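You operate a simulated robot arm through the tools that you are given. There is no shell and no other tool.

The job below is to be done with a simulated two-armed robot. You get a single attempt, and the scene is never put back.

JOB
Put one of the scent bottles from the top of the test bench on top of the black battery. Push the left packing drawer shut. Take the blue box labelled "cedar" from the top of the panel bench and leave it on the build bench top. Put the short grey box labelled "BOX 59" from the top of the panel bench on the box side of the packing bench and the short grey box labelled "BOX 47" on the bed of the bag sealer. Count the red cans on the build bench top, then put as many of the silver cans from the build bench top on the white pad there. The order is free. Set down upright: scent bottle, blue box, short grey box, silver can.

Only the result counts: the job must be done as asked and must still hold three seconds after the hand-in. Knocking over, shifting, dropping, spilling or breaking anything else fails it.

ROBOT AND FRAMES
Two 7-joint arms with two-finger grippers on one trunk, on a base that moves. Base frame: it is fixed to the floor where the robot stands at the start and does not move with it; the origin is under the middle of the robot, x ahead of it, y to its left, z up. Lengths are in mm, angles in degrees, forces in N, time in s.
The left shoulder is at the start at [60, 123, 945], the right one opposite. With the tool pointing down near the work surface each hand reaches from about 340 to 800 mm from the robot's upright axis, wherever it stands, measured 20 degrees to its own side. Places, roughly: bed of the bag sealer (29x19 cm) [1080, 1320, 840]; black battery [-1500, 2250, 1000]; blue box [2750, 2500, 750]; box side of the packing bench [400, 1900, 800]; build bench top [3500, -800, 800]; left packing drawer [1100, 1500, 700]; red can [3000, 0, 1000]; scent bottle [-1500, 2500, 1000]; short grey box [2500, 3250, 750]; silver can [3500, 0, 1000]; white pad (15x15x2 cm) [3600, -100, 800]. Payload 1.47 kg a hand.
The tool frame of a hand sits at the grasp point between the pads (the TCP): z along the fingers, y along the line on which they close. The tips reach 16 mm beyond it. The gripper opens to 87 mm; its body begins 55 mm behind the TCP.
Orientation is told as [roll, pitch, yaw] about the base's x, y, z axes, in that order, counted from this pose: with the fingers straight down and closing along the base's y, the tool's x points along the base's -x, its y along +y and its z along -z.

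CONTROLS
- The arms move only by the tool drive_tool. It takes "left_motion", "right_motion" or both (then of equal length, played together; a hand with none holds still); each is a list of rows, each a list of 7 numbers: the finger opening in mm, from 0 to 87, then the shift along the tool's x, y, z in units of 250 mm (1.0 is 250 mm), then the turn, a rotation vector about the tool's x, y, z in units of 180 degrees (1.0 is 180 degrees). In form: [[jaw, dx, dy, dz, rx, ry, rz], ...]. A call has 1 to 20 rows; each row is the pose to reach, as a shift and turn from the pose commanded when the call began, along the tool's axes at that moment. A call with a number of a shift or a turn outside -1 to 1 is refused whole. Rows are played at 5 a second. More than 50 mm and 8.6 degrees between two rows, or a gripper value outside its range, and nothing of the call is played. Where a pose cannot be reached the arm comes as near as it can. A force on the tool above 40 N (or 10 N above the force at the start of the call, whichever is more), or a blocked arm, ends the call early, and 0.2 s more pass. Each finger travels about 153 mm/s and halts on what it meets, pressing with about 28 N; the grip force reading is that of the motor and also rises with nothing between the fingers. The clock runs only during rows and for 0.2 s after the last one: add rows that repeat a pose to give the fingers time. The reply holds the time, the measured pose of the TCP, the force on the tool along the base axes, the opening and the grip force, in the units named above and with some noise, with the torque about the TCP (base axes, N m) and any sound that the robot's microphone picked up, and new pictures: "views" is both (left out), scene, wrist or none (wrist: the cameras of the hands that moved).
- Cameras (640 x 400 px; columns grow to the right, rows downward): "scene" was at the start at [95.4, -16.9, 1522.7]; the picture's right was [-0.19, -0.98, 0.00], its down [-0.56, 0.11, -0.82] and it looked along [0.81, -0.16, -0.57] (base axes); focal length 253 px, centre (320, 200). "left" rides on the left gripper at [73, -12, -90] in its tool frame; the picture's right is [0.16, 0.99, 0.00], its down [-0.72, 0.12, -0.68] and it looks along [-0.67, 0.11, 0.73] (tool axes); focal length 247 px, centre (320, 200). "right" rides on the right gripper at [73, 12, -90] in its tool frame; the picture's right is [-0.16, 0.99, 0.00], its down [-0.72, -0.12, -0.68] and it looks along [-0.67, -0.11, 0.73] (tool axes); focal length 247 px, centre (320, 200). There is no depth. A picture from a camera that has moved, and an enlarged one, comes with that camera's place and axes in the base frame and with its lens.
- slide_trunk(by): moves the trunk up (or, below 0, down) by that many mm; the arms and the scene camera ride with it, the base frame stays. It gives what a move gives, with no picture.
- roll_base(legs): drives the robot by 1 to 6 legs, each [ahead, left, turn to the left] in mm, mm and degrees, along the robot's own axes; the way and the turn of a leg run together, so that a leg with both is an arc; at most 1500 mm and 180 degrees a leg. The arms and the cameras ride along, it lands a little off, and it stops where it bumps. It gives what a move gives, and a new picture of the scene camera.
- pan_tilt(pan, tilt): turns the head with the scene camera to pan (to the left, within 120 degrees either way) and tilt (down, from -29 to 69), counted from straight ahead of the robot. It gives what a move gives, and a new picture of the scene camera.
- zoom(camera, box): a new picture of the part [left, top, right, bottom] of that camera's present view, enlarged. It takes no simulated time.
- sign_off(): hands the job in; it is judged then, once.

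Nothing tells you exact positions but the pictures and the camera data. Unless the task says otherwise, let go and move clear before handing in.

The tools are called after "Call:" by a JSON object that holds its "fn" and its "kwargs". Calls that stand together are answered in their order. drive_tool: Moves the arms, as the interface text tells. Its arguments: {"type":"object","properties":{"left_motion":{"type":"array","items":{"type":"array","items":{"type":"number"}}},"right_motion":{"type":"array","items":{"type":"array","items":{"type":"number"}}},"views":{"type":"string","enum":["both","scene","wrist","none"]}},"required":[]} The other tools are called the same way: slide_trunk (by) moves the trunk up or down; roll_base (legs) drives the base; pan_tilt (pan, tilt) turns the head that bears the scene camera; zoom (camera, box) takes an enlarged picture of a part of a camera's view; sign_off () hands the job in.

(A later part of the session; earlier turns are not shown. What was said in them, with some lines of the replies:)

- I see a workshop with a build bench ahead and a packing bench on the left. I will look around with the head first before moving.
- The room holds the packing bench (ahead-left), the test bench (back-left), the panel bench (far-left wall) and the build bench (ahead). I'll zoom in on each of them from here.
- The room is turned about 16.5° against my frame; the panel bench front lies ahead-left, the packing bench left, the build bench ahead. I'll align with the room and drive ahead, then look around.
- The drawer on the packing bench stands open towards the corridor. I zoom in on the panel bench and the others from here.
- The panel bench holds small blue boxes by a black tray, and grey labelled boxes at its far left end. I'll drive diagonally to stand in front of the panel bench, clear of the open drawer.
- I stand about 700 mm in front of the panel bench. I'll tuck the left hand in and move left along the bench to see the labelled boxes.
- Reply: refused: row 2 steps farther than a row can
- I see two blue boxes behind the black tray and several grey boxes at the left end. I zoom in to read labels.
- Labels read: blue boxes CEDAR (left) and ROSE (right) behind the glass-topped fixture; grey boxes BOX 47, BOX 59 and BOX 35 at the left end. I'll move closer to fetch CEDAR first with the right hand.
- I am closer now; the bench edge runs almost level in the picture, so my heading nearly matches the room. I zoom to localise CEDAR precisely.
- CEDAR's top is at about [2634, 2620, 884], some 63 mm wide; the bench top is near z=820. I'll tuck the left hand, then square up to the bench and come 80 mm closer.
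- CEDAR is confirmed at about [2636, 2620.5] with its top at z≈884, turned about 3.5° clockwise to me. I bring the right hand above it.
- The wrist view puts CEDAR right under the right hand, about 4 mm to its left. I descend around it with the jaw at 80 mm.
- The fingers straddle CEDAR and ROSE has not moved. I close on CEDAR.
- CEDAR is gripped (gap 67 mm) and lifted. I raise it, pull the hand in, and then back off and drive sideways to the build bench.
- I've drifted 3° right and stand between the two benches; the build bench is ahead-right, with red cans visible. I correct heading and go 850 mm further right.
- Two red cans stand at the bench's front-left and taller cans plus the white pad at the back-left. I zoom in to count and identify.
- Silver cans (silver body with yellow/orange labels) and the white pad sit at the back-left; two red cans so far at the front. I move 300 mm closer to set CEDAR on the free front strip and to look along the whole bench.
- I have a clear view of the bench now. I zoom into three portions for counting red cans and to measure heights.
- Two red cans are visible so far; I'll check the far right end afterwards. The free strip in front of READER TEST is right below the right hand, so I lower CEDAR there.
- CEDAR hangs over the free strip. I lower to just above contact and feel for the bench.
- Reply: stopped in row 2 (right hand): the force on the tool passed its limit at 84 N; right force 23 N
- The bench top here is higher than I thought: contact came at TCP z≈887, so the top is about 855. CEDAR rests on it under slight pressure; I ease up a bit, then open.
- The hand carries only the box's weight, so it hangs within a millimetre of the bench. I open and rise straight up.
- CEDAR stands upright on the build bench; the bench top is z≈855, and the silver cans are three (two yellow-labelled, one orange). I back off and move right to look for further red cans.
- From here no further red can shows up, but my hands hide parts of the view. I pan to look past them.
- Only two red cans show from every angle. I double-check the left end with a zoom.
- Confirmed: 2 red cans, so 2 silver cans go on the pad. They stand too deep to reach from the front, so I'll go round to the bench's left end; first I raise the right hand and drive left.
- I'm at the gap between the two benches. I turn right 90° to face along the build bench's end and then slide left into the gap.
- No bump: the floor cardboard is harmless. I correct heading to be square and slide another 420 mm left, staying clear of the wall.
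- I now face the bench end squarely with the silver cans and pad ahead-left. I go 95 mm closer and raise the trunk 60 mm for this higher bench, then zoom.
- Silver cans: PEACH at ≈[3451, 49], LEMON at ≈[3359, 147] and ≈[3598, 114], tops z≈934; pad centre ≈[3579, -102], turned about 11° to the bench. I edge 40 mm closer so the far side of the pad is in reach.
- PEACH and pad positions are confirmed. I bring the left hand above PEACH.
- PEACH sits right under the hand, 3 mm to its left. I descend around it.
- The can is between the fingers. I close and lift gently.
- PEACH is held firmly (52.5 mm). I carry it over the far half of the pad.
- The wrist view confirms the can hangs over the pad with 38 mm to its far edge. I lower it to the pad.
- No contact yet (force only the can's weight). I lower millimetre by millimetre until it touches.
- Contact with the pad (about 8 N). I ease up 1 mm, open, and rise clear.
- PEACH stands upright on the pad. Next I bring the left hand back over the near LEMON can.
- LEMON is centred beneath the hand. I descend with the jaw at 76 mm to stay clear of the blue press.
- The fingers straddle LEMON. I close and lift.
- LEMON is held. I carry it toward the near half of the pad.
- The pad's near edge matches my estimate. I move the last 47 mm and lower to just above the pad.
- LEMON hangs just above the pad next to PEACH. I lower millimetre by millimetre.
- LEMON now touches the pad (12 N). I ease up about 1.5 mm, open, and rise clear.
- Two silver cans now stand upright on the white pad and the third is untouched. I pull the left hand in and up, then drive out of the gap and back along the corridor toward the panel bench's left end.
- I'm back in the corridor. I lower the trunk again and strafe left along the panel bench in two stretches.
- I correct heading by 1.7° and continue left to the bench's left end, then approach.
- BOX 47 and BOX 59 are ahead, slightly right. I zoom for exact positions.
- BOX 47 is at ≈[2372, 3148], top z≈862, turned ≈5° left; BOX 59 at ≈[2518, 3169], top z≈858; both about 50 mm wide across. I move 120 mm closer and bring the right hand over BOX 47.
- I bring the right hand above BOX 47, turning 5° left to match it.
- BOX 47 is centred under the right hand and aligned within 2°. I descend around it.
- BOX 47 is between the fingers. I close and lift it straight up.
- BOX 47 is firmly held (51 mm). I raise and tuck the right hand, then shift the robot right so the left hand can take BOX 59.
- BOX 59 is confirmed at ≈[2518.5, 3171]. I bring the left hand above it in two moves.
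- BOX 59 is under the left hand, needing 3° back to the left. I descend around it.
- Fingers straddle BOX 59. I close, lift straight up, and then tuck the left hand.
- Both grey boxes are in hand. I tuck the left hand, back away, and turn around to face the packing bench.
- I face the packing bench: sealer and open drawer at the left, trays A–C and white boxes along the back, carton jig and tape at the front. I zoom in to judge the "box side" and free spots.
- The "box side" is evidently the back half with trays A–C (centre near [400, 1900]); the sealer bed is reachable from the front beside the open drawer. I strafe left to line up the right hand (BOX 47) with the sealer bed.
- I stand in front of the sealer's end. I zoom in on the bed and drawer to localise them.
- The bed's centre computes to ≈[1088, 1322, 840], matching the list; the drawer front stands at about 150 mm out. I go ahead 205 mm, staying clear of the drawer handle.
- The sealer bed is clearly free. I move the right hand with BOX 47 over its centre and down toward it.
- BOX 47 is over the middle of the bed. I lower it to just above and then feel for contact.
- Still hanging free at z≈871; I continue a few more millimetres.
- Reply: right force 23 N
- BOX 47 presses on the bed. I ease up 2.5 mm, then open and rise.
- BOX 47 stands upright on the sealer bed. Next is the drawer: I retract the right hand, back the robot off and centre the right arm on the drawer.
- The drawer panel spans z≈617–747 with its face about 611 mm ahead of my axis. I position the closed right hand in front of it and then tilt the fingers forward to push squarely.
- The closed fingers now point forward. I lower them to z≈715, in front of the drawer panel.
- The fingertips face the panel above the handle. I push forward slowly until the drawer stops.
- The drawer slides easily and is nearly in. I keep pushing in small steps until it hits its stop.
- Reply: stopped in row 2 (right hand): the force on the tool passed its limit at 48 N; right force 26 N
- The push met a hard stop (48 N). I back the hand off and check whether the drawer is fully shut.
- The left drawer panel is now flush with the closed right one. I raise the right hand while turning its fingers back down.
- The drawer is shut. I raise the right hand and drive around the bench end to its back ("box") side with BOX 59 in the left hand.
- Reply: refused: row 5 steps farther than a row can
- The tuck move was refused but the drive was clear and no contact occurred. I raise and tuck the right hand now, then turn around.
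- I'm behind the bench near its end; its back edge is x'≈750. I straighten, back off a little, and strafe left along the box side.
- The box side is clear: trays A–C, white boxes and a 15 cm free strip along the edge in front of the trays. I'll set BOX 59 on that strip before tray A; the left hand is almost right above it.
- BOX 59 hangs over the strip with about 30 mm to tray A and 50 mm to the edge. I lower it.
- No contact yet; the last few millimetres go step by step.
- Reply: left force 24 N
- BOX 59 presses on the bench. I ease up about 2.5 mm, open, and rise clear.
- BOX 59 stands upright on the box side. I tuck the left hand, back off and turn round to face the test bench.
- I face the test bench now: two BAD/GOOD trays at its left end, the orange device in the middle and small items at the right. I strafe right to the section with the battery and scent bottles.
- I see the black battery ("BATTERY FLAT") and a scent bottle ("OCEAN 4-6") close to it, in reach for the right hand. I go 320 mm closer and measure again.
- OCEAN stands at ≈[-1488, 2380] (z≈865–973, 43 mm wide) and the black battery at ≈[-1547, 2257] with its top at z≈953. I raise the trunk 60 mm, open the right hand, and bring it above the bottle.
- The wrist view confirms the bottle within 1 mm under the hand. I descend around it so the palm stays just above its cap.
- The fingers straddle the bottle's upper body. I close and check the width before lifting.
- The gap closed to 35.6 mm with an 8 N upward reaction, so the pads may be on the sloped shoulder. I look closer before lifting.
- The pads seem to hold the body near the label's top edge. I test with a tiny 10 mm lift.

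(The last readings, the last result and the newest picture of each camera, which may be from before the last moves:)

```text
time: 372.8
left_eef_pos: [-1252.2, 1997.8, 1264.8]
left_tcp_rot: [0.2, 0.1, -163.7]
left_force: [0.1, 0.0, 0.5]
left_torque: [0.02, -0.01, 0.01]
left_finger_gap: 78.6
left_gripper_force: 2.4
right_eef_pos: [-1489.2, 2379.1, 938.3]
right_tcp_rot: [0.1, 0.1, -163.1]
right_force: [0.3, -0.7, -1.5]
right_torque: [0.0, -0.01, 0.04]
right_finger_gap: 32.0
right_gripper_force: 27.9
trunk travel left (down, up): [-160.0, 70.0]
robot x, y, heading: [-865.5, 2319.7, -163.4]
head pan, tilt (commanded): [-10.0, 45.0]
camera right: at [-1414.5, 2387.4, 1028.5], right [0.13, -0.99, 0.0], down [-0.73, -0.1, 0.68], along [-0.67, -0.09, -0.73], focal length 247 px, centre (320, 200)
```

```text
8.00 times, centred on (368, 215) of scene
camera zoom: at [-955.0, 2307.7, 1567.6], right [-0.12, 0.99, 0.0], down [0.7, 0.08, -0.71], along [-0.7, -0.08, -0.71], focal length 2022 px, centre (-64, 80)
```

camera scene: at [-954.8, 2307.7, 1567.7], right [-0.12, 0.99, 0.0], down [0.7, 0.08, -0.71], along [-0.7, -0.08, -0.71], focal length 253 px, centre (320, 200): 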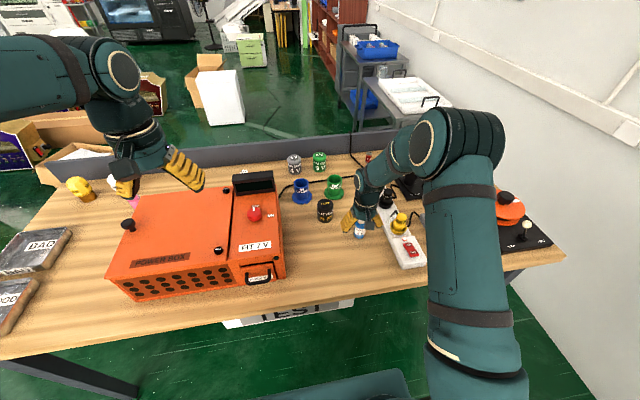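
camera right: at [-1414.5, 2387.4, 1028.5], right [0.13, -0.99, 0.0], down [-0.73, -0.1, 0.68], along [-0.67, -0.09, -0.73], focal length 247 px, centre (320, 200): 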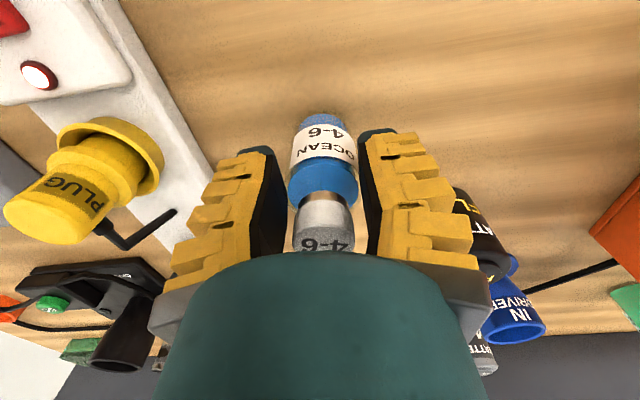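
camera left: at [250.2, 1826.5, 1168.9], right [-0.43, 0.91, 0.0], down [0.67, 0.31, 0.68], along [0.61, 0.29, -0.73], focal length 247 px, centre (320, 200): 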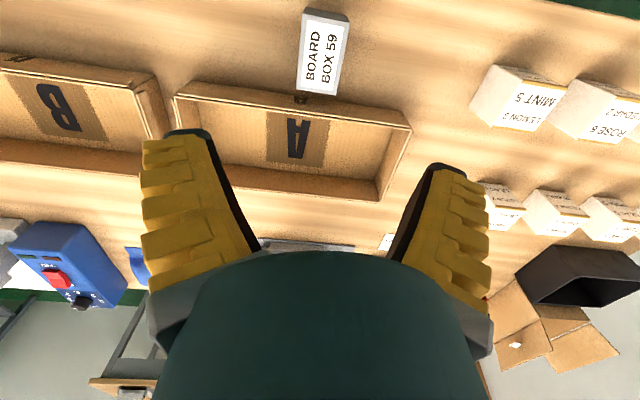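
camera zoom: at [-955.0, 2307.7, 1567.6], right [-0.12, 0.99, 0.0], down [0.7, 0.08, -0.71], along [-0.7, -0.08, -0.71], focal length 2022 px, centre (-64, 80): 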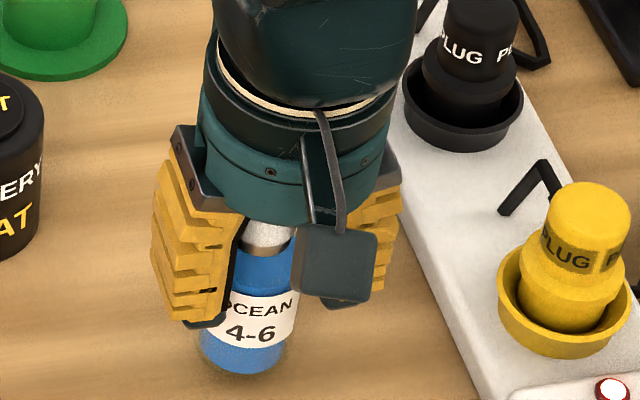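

The bottle follows but the gap slipped to 32 mm and it leans a little, so this shoulder grip is poor. I set it straight back down and release.

Call:
{"fn": "drive_tool", "kwargs": {"right_motion": [[30, 0, 0, 0.015, 0, 0, 0], [30, 0, 0, 0.028, 0, 0, 0], [30, 0, 0, 0.036, 0, 0, 0], [30, 0, 0, 0.04, 0, 0, 0], [34, 0, 0, 0.04, 0, 0, 0], [38, 0, 0, 0.04, 0, 0, 0], [42, 0, 0, 0.04, 0, 0, 0], [50, 0, 0, 0.04, 0, 0, 0], [60, 0, 0, 0.04, 0, 0, 0], [72, 0, 0, 0.04, 0, 0, 0], [72, 0, 0, 0.04, 0, 0, 0]], "views": "wrist"}}

Call:
{"fn": "zoom", "kwargs": {"camera": "scene", "box": [328, 190, 408, 240]}}

```text
time: 375.2
left_eef_pos: [-1251.9, 1997.4, 1264.7]
left_tcp_rot: [0.1, 0.1, -163.7]
left_force: [-0.1, 0.5, 0.6]
left_torque: [0.03, 0.01, 0.0]
left_finger_gap: 78.6
left_gripper_force: 1.6
right_eef_pos: [-1488.2, 2378.2, 928.7]
right_tcp_rot: [0.0, 0.2, -163.2]
right_force: [0.2, -0.3, -0.1]
right_torque: [-0.01, -0.01, -0.03]
right_finger_gap: 75.1
right_gripper_force: 2.0
trunk travel left (down, up): [-160.0, 70.0]
robot x, y, heading: [-863.0, 2320.4, -163.3]
head pan, tilt (commanded): [-10.0, 45.0]
camera right: at [-1414.5, 2387.3, 1018.7], right [0.13, -0.99, 0.0], down [-0.73, -0.1, 0.68], along [-0.67, -0.09, -0.73], focal length 247 px, centre (320, 200)
```

right: 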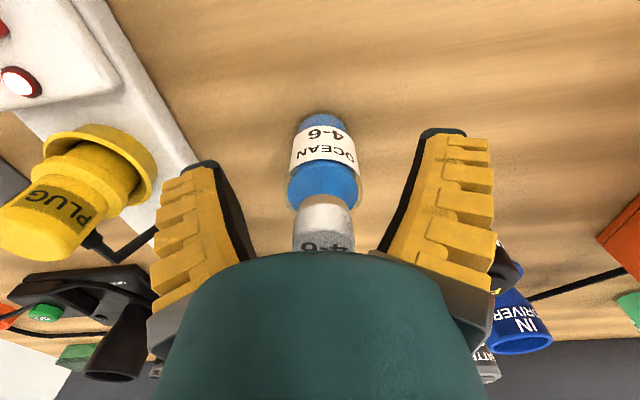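

```text
8.00 times, centred on (368, 215) of scene
camera zoom: at [-954.8, 2307.7, 1567.7], right [-0.12, 0.99, 0.0], down [0.7, 0.08, -0.71], along [-0.7, -0.08, -0.71], focal length 2022 px, centre (-64, 80)
```

zoom: 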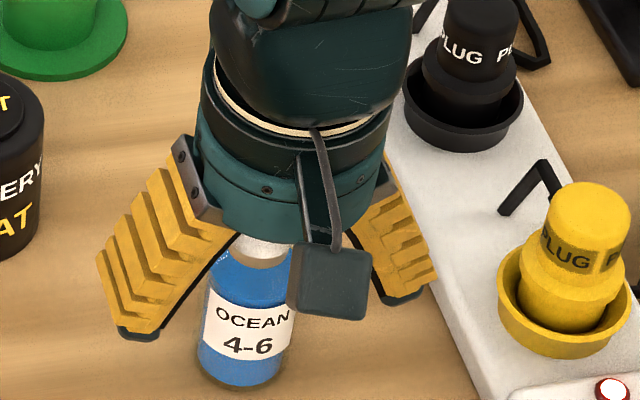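

The bottle stands upright again. The palm still has ~15 mm to the cap, so I lower the hand 8 mm more to hold the straight part of the body and close again.

Call:
{"fn": "drive_tool", "kwargs": {"right_motion": [[72, 0, 0, 0.012, 0, 0, 0], [72, 0, 0, 0.024, 0, 0, 0], [72, 0, 0, 0.036, 0, 0, 0], [72, 0, 0, 0.036, 0, 0, 0]], "views": "none"}}

Call:
{"fn": "drive_tool", "kwargs": {"right_motion": [[58, 0, 0, 0, 0, 0, 0], [46, 0, 0, 0, 0, 0, 0], [40, 0, 0, 0, 0, 0, 0], [34, 0, 0, 0, 0, 0, 0], [30, 0, 0, 0, 0, 0, 0], [30, 0, 0, 0, 0, 0, 0]], "views": "wrist"}}

Call:
{"fn": "zoom", "kwargs": {"camera": "scene", "box": [328, 190, 408, 240]}}

```text
time: 376.2
left_eef_pos: [-1252.3, 1995.9, 1266.1]
left_tcp_rot: [0.1, 0.2, -163.6]
left_force: [-0.2, -0.2, 0.1]
left_torque: [0.04, -0.01, 0.01]
left_finger_gap: 78.4
left_gripper_force: 1.9
right_eef_pos: [-1487.6, 2378.8, 918.8]
right_tcp_rot: [0.0, 0.1, -163.2]
right_force: [-0.4, 0.2, 0.0]
right_torque: [0.02, 0.01, -0.02]
right_finger_gap: 75.2
right_gripper_force: 2.0
trunk travel left (down, up): [-160.0, 70.0]
robot x, y, heading: [-862.9, 2318.5, -163.4]
head pan, tilt (commanded): [-10.0, 45.0]
```

```text
time: 377.6
left_eef_pos: [-1251.0, 1996.2, 1266.1]
left_tcp_rot: [0.0, 0.1, -163.6]
left_force: [0.0, -0.4, 0.5]
left_torque: [0.02, -0.02, 0.0]
left_finger_gap: 78.6
left_gripper_force: 2.0
right_eef_pos: [-1487.9, 2379.4, 920.2]
right_tcp_rot: [0.0, 0.0, -163.3]
right_force: [0.8, 2.2, 8.9]
right_torque: [0.14, -0.15, 0.01]
right_finger_gap: 35.4
right_gripper_force: 27.6
trunk travel left (down, up): [-160.0, 70.0]
robot x, y, heading: [-863.8, 2318.8, -163.2]
head pan, tilt (commanded): [-10.0, 45.0]
camera right: at [-1414.1, 2387.9, 1010.2], right [0.13, -0.99, 0.0], down [-0.73, -0.1, 0.68], along [-0.67, -0.09, -0.73], focal length 247 px, centre (320, 200)
```

right: 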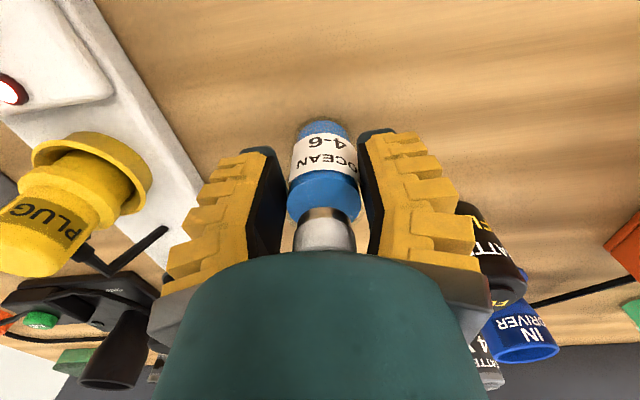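

```text
8.00 times, centred on (368, 215) of scene
camera zoom: at [-953.9, 2307.8, 1567.8], right [-0.12, 0.99, 0.0], down [0.7, 0.08, -0.71], along [-0.7, -0.08, -0.71], focal length 2022 px, centre (-64, 80)
```

zoom: 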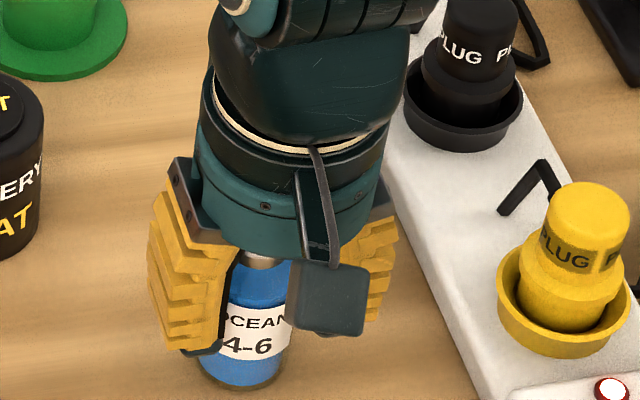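

Same width (35.4 mm), now on the straight body; the upward force seems to come from the finger arc. I test a 10 mm lift again.

Call:
{"fn": "drive_tool", "kwargs": {"right_motion": [[30, 0, 0, -0.01, 0, 0, 0], [30, 0, 0, -0.02, 0, 0, 0], [30, 0, 0, -0.04, 0, 0, 0], [30, 0, 0, -0.04, 0, 0, 0], [30, 0, 0, -0.04, 0, 0, 0]], "views": "wrist"}}

Call:
{"fn": "zoom", "kwargs": {"camera": "scene", "box": [328, 190, 408, 240]}}

Call:
{"fn": "zoom", "kwargs": {"camera": "right", "box": [240, 90, 400, 190]}}

```text
time: 378.8
left_eef_pos: [-1250.9, 1996.3, 1265.2]
left_tcp_rot: [0.1, 0.1, -163.7]
left_force: [-0.6, 0.6, 0.5]
left_torque: [0.01, 0.0, 0.02]
left_finger_gap: 78.5
left_gripper_force: 1.2
right_eef_pos: [-1488.2, 2378.8, 927.8]
right_tcp_rot: [0.0, 0.1, -163.3]
right_force: [0.7, -0.4, -1.6]
right_torque: [-0.02, 0.03, -0.02]
right_finger_gap: 34.3
right_gripper_force: 28.0
trunk travel left (down, up): [-160.0, 70.0]
robot x, y, heading: [-862.6, 2318.8, -163.2]
head pan, tilt (commanded): [-10.0, 45.0]
camera right: at [-1414.2, 2388.1, 1019.0], right [0.13, -0.99, 0.0], down [-0.73, -0.1, 0.68], along [-0.67, -0.09, -0.73], focal length 247 px, centre (320, 200)
```

right: 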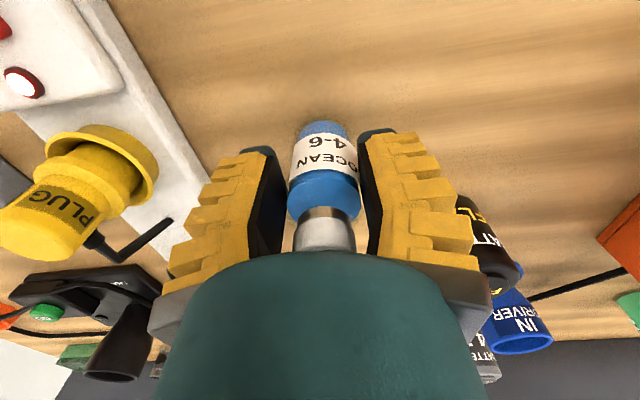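

```text
8.00 times, centred on (368, 215) of scene
camera zoom: at [-954.9, 2307.7, 1567.7], right [-0.12, 0.99, 0.0], down [0.7, 0.08, -0.71], along [-0.7, -0.08, -0.71], focal length 2022 px, centre (-64, 80)
```

zoom: 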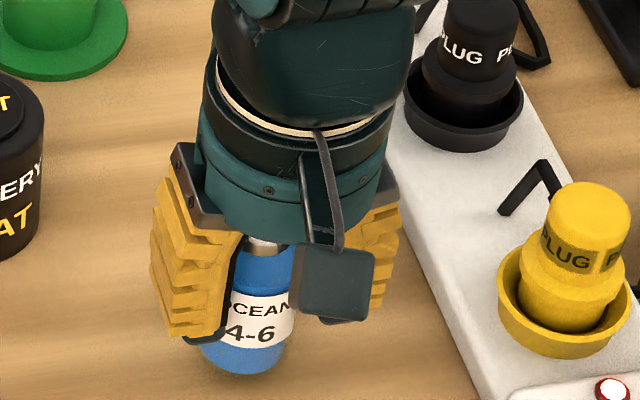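

```text
4.00 times, centred on (320, 140) of right
camera zoom: at [-1414.2, 2388.1, 1019.0], right [0.13, -0.99, 0.0], down [-0.73, -0.1, 0.68], along [-0.67, -0.09, -0.73], focal length 988 px, centre (320, 440)
```

zoom: 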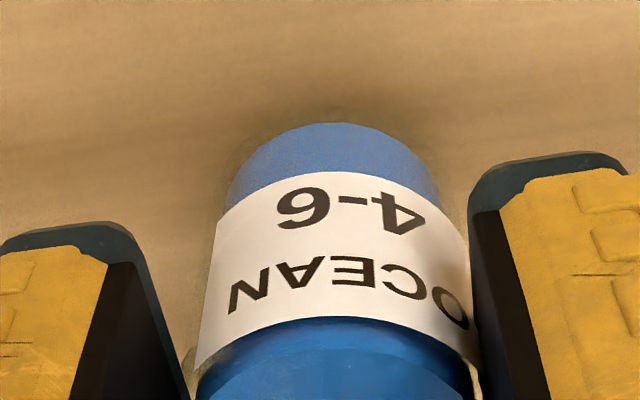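

The bottle lifts cleanly (34 mm, weight only). Relative measurements put the battery 102 mm forward and 97 mm left of the bottle, with its top about 70 mm above the bench. I raise the bottle and carry it over there.

Call:
{"fn": "drive_tool", "kwargs": {"right_motion": [[30, 0, 0, -0.1, 0, 0, 0], [30, 0, 0, -0.22, 0, 0, 0], [30, 0, 0, -0.35, 0, 0, 0], [30, 0, 0, -0.47, 0, 0, 0], [30, -0.1, 0.095, -0.47, 0, 0, 0], [30, -0.2, 0.19, -0.47, 0, 0, 0], [30, -0.3, 0.285, -0.47, 0, 0, 0], [30, -0.407, 0.389, -0.47, 0, 0, 0], [30, -0.407, 0.389, -0.47, 0, 0, 0]], "views": "both"}}

Call:
{"fn": "zoom", "kwargs": {"camera": "scene", "box": [280, 160, 380, 222]}}

Call:
{"fn": "zoom", "kwargs": {"camera": "right", "box": [240, 60, 400, 160]}}

```text
time: 380.8
left_eef_pos: [-1252.0, 1997.9, 1267.6]
left_tcp_rot: [0.1, 0.1, -163.7]
left_force: [-0.4, -0.8, 0.3]
left_torque: [0.01, 0.01, 0.02]
left_finger_gap: 78.9
left_gripper_force: 1.6
right_eef_pos: [-1555.6, 2258.4, 1047.0]
right_tcp_rot: [-0.1, 0.1, -163.2]
right_force: [-0.2, 0.1, -0.7]
right_torque: [0.03, 0.02, -0.03]
right_finger_gap: 34.0
right_gripper_force: 27.8
trunk travel left (down, up): [-160.0, 70.0]
robot x, y, heading: [-862.4, 2323.2, -163.3]
head pan, tilt (commanded): [-10.0, 45.0]
camera scene: at [-954.4, 2308.5, 1567.7], right [-0.12, 0.99, 0.0], down [0.7, 0.08, -0.71], along [-0.7, -0.08, -0.71], focal length 253 px, centre (320, 200)
camera right: at [-1481.7, 2266.9, 1137.8], right [0.13, -0.99, 0.0], down [-0.73, -0.1, 0.68], along [-0.67, -0.09, -0.73], focal length 247 px, centre (320, 200)
```

scene: 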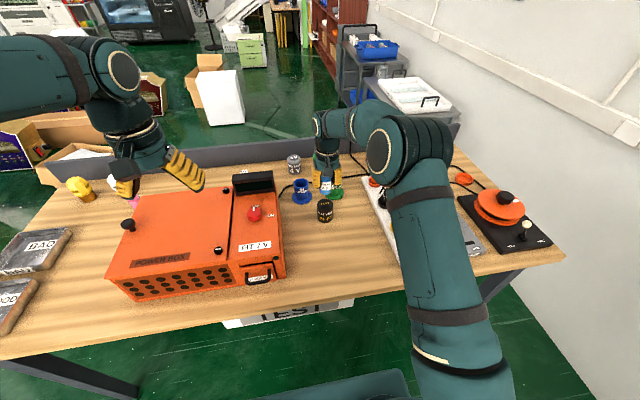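
right: 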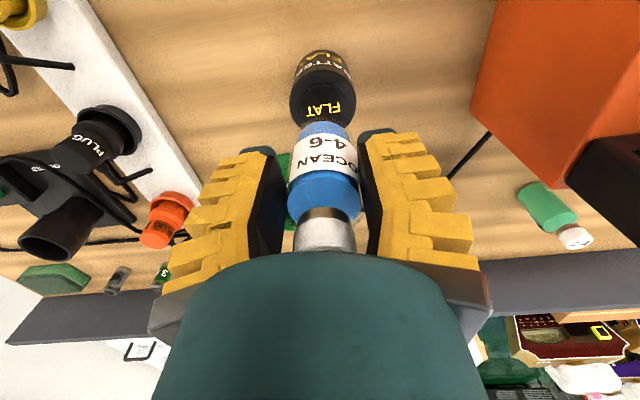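

```text
6.40 times, centred on (330, 191) of scene
camera zoom: at [-954.4, 2308.5, 1567.7], right [-0.12, 0.99, 0.0], down [0.7, 0.08, -0.71], along [-0.7, -0.08, -0.71], focal length 1618 px, centre (256, 258)
```

zoom: 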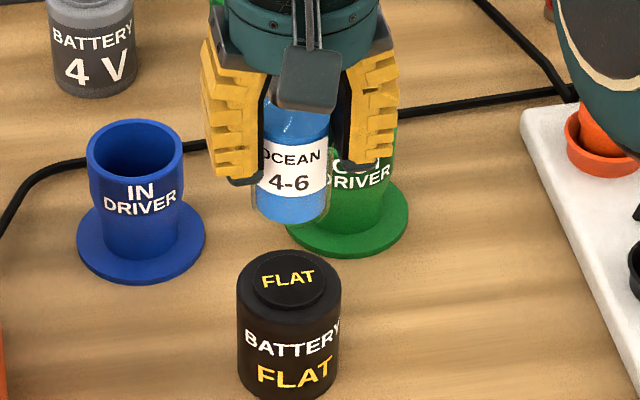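

```text
4.00 times, centred on (320, 110) of right
camera zoom: at [-1481.7, 2266.9, 1137.8], right [0.13, -0.99, 0.0], down [-0.73, -0.1, 0.68], along [-0.67, -0.09, -0.73], focal length 988 px, centre (320, 560)
```

zoom: 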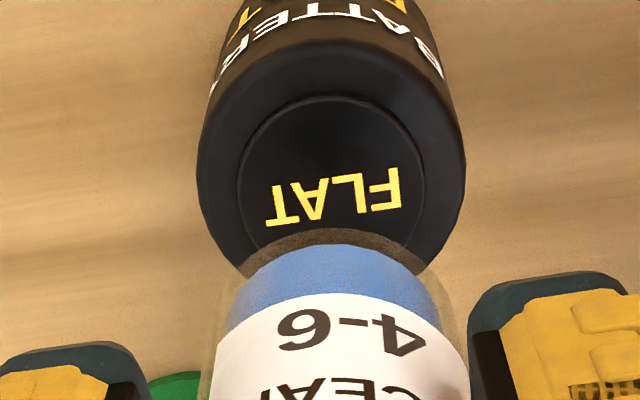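

The bottle hangs above the battery; both cameras agree it should come back about 4 mm. I correct that and lower to just above the battery's top.

Call:
{"fn": "drive_tool", "kwargs": {"right_motion": [[30, 0.017, -0.004, 0, 0, 0, 0], [30, 0.017, -0.004, 0.08, 0, 0, 0], [30, 0.017, -0.004, 0.14, 0, 0, 0], [30, 0.017, -0.004, 0.17, 0, 0, 0], [30, 0.017, -0.004, 0.18, 0, 0, 0], [30, 0.017, -0.004, 0.18, 0, 0, 0]], "views": "both"}}

Call:
{"fn": "zoom", "kwargs": {"camera": "scene", "box": [280, 160, 380, 222]}}

Call:
{"fn": "zoom", "kwargs": {"camera": "right", "box": [240, 60, 400, 160]}}

```text
time: 382.2
left_eef_pos: [-1251.5, 1996.4, 1266.4]
left_tcp_rot: [0.1, 0.1, -163.7]
left_force: [1.0, 0.3, -0.2]
left_torque: [0.0, -0.03, -0.03]
left_finger_gap: 78.6
left_gripper_force: 1.9
right_eef_pos: [-1553.8, 2259.7, 1001.8]
right_tcp_rot: [0.0, 0.1, -163.3]
right_force: [0.2, -0.2, -0.3]
right_torque: [0.05, 0.02, -0.02]
right_finger_gap: 34.1
right_gripper_force: 27.6
trunk travel left (down, up): [-160.0, 70.0]
robot x, y, heading: [-862.6, 2322.2, -163.6]
head pan, tilt (commanded): [-10.0, 45.0]
camera scene: at [-955.0, 2307.7, 1567.7], right [-0.12, 0.99, 0.0], down [0.7, 0.08, -0.71], along [-0.7, -0.08, -0.71], focal length 253 px, centre (320, 200)
camera right: at [-1480.0, 2267.9, 1091.8], right [0.13, -0.99, 0.0], down [-0.73, -0.1, 0.68], along [-0.67, -0.09, -0.73], focal length 247 px, centre (320, 200)
```

scene: 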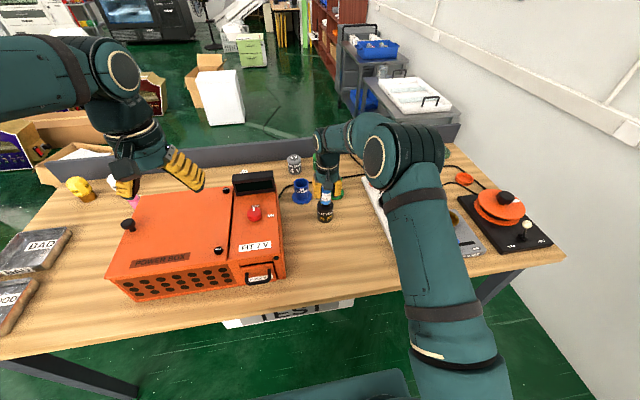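
right: 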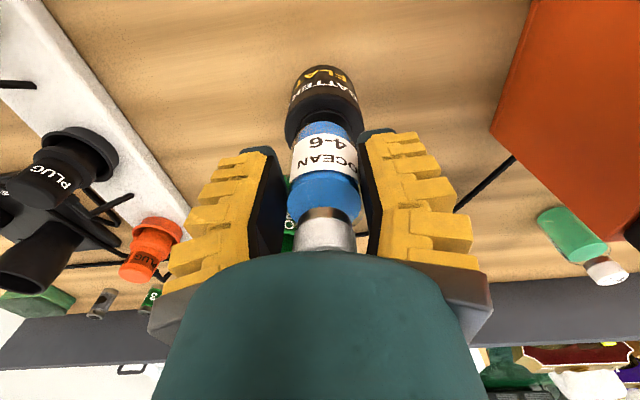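

```text
6.40 times, centred on (330, 191) of scene
camera zoom: at [-955.0, 2307.7, 1567.7], right [-0.12, 0.99, 0.0], down [0.7, 0.08, -0.71], along [-0.7, -0.08, -0.71], focal length 1618 px, centre (256, 258)
```

zoom: 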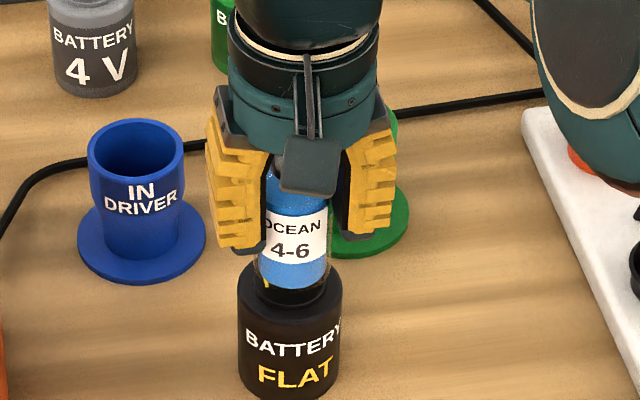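

```text
4.00 times, centred on (320, 110) of right
camera zoom: at [-1480.0, 2267.9, 1091.8], right [0.13, -0.99, 0.0], down [-0.73, -0.1, 0.68], along [-0.67, -0.09, -0.73], focal length 988 px, centre (320, 560)
```

zoom: 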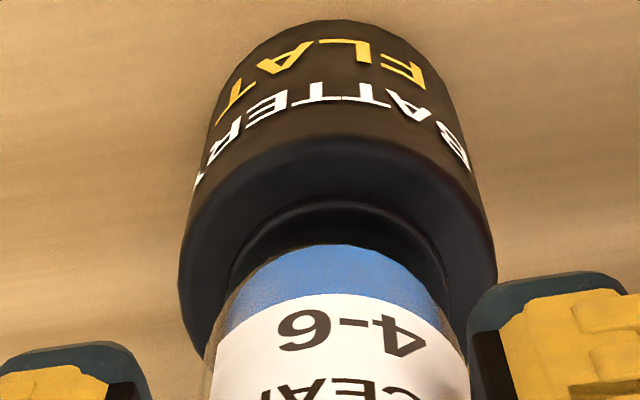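

The bottle is centred over the battery's nub within a couple of millimetres. I nudge 1.5 mm forward and lower slowly until contact.

Call:
{"fn": "drive_tool", "kwargs": {"right_motion": [[30, -0.006, 0, 0.01, 0, 0, 0], [30, -0.006, 0, 0.02, 0, 0, 0], [30, -0.006, 0, 0.028, 0, 0, 0], [30, -0.006, 0, 0.034, 0, 0, 0], [30, -0.006, 0, 0.038, 0, 0, 0], [30, -0.006, 0, 0.038, 0, 0, 0]], "views": "none"}}

Call:
{"fn": "zoom", "kwargs": {"camera": "scene", "box": [280, 160, 380, 222]}}

```text
time: 383.6
left_eef_pos: [-1252.1, 1995.7, 1265.3]
left_tcp_rot: [0.0, 0.1, -163.7]
left_force: [-0.5, 0.0, 1.0]
left_torque: [0.01, 0.0, 0.01]
left_finger_gap: 78.7
left_gripper_force: 1.8
right_eef_pos: [-1555.1, 2257.5, 994.3]
right_tcp_rot: [0.0, 0.0, -163.3]
right_force: [-1.7, 0.0, 9.2]
right_torque: [0.0, 0.07, 0.02]
right_finger_gap: 34.9
right_gripper_force: 28.2
trunk travel left (down, up): [-160.0, 70.0]
robot x, y, heading: [-865.9, 2318.1, -163.6]
head pan, tilt (commanded): [-10.0, 45.0]
```

```text
6.40 times, centred on (330, 191) of scene
camera zoom: at [-954.2, 2307.8, 1567.8], right [-0.12, 0.99, 0.0], down [0.7, 0.08, -0.71], along [-0.7, -0.08, -0.71], focal length 1618 px, centre (256, 258)
```

zoom: 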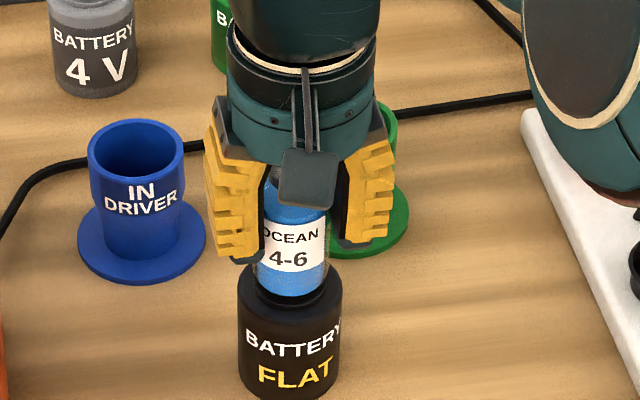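

Contact: 9 N at TCP z≈994. I check the alignment in the wrist view before releasing.

Call:
{"fn": "zoom", "kwargs": {"camera": "right", "box": [240, 60, 400, 160]}}

Call:
{"fn": "zoom", "kwargs": {"camera": "scene", "box": [305, 180, 353, 210]}}

```text
4.00 times, centred on (320, 110) of right
camera zoom: at [-1481.1, 2267.0, 1083.6], right [0.13, -0.99, 0.0], down [-0.72, -0.1, 0.68], along [-0.68, -0.09, -0.73], focal length 988 px, centre (320, 560)
```

zoom: 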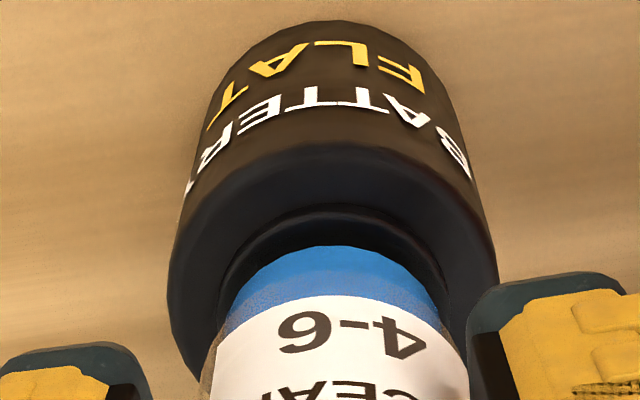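

```text
13.33 times, centred on (329, 195) of scene
camera zoom: at [-954.2, 2307.8, 1567.8], right [-0.12, 0.99, 0.0], down [0.7, 0.08, -0.71], along [-0.7, -0.08, -0.71], focal length 3371 px, centre (200, 267)
```

zoom: 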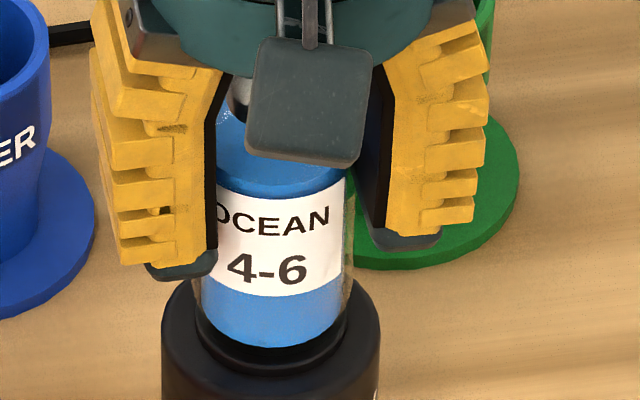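

The bottle's base sits on the nub, at most a few millimetres off centre, which is stable. I relieve the pressure and open slowly.

Call:
{"fn": "drive_tool", "kwargs": {"right_motion": [[30, 0, 0, -0.004, 0, 0, 0], [30, 0, 0, -0.006, 0, 0, 0], [30, 0, 0, -0.006, 0, 0, 0]], "views": "none"}}

```text
time: 384.4
left_eef_pos: [-1251.1, 1996.3, 1264.6]
left_tcp_rot: [0.0, 0.1, -163.7]
left_force: [0.1, 0.0, 0.1]
left_torque: [-0.04, -0.01, -0.01]
left_finger_gap: 78.5
left_gripper_force: 1.3
right_eef_pos: [-1554.7, 2259.0, 994.7]
right_tcp_rot: [0.0, 0.0, -163.1]
right_force: [-1.1, -1.3, 6.9]
right_torque: [-0.02, 0.06, 0.03]
right_finger_gap: 35.1
right_gripper_force: 27.8
trunk travel left (down, up): [-160.0, 70.0]
robot x, y, heading: [-862.4, 2322.5, -163.3]
head pan, tilt (commanded): [-10.0, 45.0]
```

Call:
{"fn": "drive_tool", "kwargs": {"right_motion": [[30, 0, 0, -0.004, 0, 0, 0], [30, 0, 0, -0.005, 0, 0, 0], [30, 0, 0, -0.005, 0, 0, 0]], "views": "none"}}

```text
time: 385.2
left_eef_pos: [-1251.4, 1998.2, 1266.1]
left_tcp_rot: [0.1, 0.2, -163.7]
left_force: [0.3, 0.1, 0.3]
left_torque: [0.0, 0.01, 0.02]
left_finger_gap: 78.3
left_gripper_force: 1.5
right_eef_pos: [-1555.5, 2259.4, 994.5]
right_tcp_rot: [-0.1, 0.1, -163.2]
right_force: [-0.6, 0.2, -0.8]
right_torque: [-0.03, 0.01, 0.05]
right_finger_gap: 33.9
right_gripper_force: 28.1
trunk travel left (down, up): [-160.0, 70.0]
robot x, y, heading: [-861.3, 2317.8, -163.3]
head pan, tilt (commanded): [-10.0, 45.0]
```

The load is now balanced. I lower half a millimetre and open gradually.

Call:
{"fn": "drive_tool", "kwargs": {"right_motion": [[32, 0, 0, 0.002, 0, 0, 0], [35, 0, 0, 0.002, 0, 0, 0], [38, 0, 0, 0.002, 0, 0, 0], [42, 0, 0, 0.002, 0, 0, 0], [48, 0, 0, 0.002, 0, 0, 0], [56, 0, 0, 0.002, 0, 0, 0], [66, 0, 0, 0.002, 0, 0, 0], [74, 0, 0, 0.002, 0, 0, 0], [74, 0, 0, 0.002, 0, 0, 0]], "views": "both"}}

Call:
{"fn": "zoom", "kwargs": {"camera": "scene", "box": [280, 160, 380, 222]}}

```text
time: 387.2
left_eef_pos: [-1252.3, 1997.0, 1265.2]
left_tcp_rot: [0.1, 0.1, -163.7]
left_force: [-0.8, 0.3, 0.1]
left_torque: [0.0, 0.01, -0.02]
left_finger_gap: 78.5
left_gripper_force: 1.8
right_eef_pos: [-1554.3, 2257.5, 995.1]
right_tcp_rot: [0.1, 0.1, -163.2]
right_force: [0.2, -0.2, 0.4]
right_torque: [0.01, -0.03, -0.02]
right_finger_gap: 76.8
right_gripper_force: 1.9
trunk travel left (down, up): [-160.0, 70.0]
robot x, y, heading: [-869.7, 2323.0, -163.3]
head pan, tilt (commanded): [-10.0, 45.0]
camera scene: at [-954.8, 2307.7, 1567.7], right [-0.12, 0.99, 0.0], down [0.7, 0.08, -0.71], along [-0.7, -0.08, -0.71], focal length 253 px, centre (320, 200)
camera right: at [-1481.0, 2266.7, 1085.2], right [0.13, -0.99, 0.0], down [-0.73, -0.1, 0.68], along [-0.67, -0.09, -0.73], focal length 247 px, centre (320, 200)
```

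scene: 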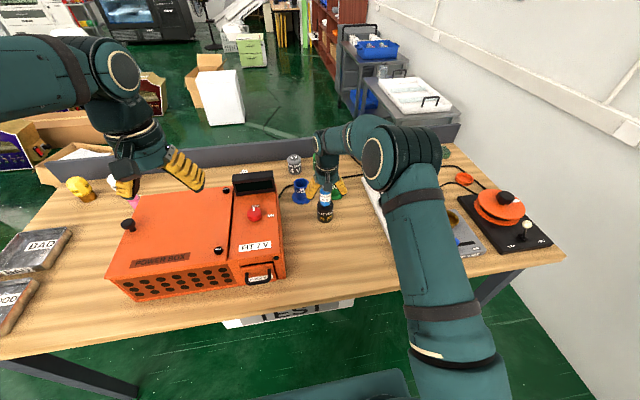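
right: 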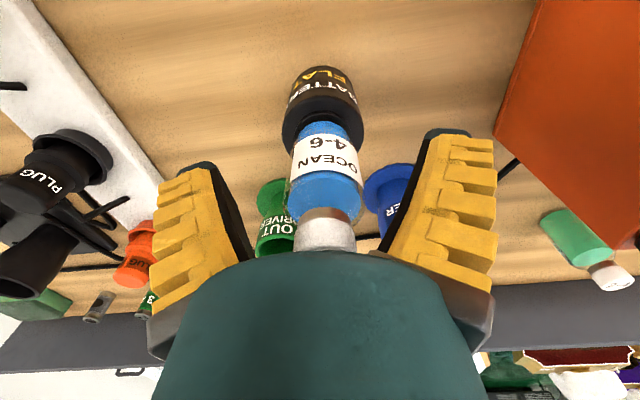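

```text
6.40 times, centred on (330, 191) of scene
camera zoom: at [-954.8, 2307.7, 1567.7], right [-0.12, 0.99, 0.0], down [0.7, 0.08, -0.71], along [-0.7, -0.08, -0.71], focal length 1618 px, centre (256, 258)
```

zoom: 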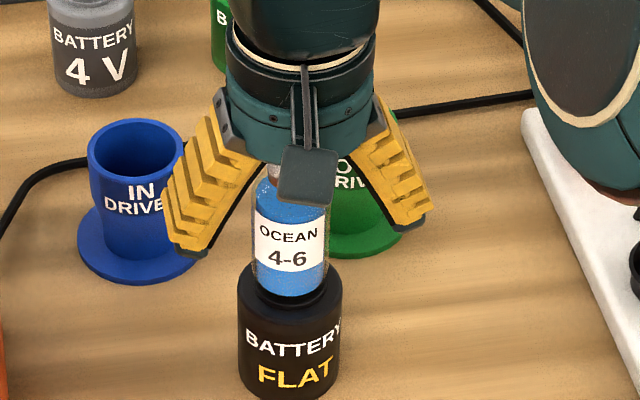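

The bottle stands free on the battery. I rise straight up and pull the hand back.

Call:
{"fn": "drive_tool", "kwargs": {"right_motion": [[76, 0, 0, -0.06, 0, 0, 0], [76, 0, 0, -0.16, 0, 0, 0], [76, 0, 0, -0.3, 0, 0, 0], [76, 0, 0, -0.46, 0, 0, 0], [76, 0, 0, -0.62, 0, 0, 0], [76, 0, 0, -0.78, 0, 0, 0], [76, 0.15, 0, -0.88, 0, 0, 0], [76, 0.32, 0, -0.9, 0, 0, 0], [76, 0.5, 0, -0.9, 0, 0, 0]], "views": "both"}}

Call:
{"fn": "zoom", "kwargs": {"camera": "scene", "box": [280, 150, 380, 212]}}

```text
time: 389.2
left_eef_pos: [-1250.2, 1997.7, 1265.7]
left_tcp_rot: [0.2, 0.0, -163.7]
left_force: [1.1, -0.5, 0.4]
left_torque: [0.0, 0.05, 0.02]
left_finger_gap: 78.7
left_gripper_force: 1.3
right_eef_pos: [-1433.4, 2294.0, 1218.8]
right_tcp_rot: [-0.2, 0.0, -163.2]
right_force: [1.2, 0.2, 0.0]
right_torque: [0.04, -0.03, 0.02]
right_finger_gap: 78.7
right_gripper_force: 1.4
trunk travel left (down, up): [-160.0, 70.0]
robot x, y, heading: [-859.6, 2318.2, -163.4]
head pan, tilt (commanded): [-10.0, 45.0]
camera scene: at [-952.7, 2308.7, 1567.8], right [-0.12, 0.99, 0.0], down [0.7, 0.08, -0.71], along [-0.7, -0.08, -0.71], focal length 253 px, centre (320, 200)
camera right: at [-1359.1, 2303.5, 1309.5], right [0.13, -0.99, 0.0], down [-0.73, -0.1, 0.68], along [-0.67, -0.09, -0.73], focal length 247 px, centre (320, 200)
```

scene: 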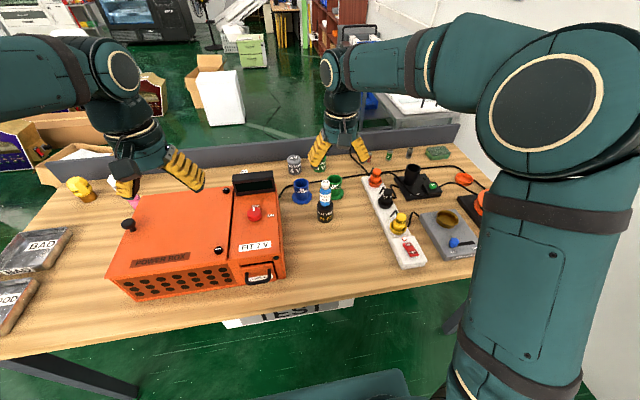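
right: 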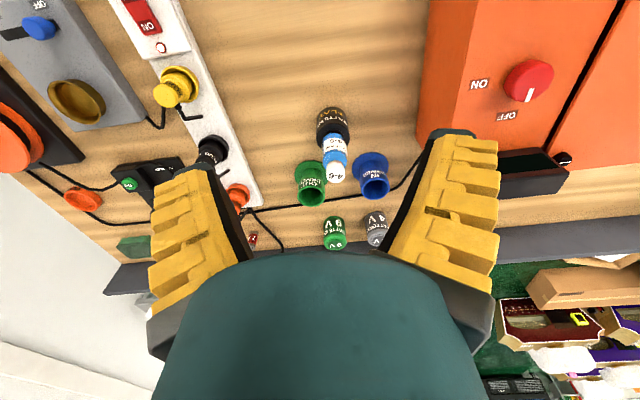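

```text
6.40 times, centred on (330, 181) of scene
camera zoom: at [-952.7, 2308.7, 1567.8], right [-0.12, 0.99, 0.0], down [0.7, 0.08, -0.71], along [-0.7, -0.08, -0.71], focal length 1618 px, centre (256, 322)
```

zoom: 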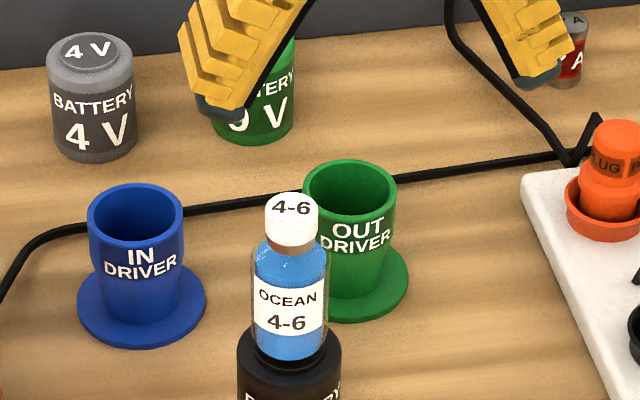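

The OCEAN bottle stands upright on the black battery. The rest is also in place: drawer shut, CEDAR on the build bench, BOX 59 on the box side, BOX 47 on the sealer bed, and two silver cans on the pad to match the two red ones. Both hands are empty and clear, so I hand in.

Call:
{"fn": "sign_off", "kwargs": {}}

```text
The job is handed in.
```

I finished all five parts of the job and handed it in. I haven't seen a verdict, so this is what my pictures and force readings showed.

- **Scent bottle:** The OCEAN bottle stands upright on the black battery, within a few millimetres of centre. My first grip on it was poor, so I set it back down and gripped it again lower.
- **Drawer:** The left packing drawer is shut. I pushed until it hit a hard stop, and its front now lines up with the closed right drawer.
- **Blue box:** The CEDAR box is upright on the build bench top, near the front edge. It met the bench with a brief 84 N force because the bench was higher than I expected. Nothing else moved.
- **Grey boxes:** BOX 47 is upright in the middle of the bag sealer bed. BOX 59 is upright on the packing bench, in front of tray A.
- **Cans:** I counted two red cans on the build bench, looking from several angles. I put two silver cans, one PEACH and one LEMON, upright on the white pad. The third silver can was not touched.

The "box side" was my reading. I took it to mean the back half of the packing bench, where the trays and white boxes are, based on the rough location given.

Both hands are empty and clear of everything.
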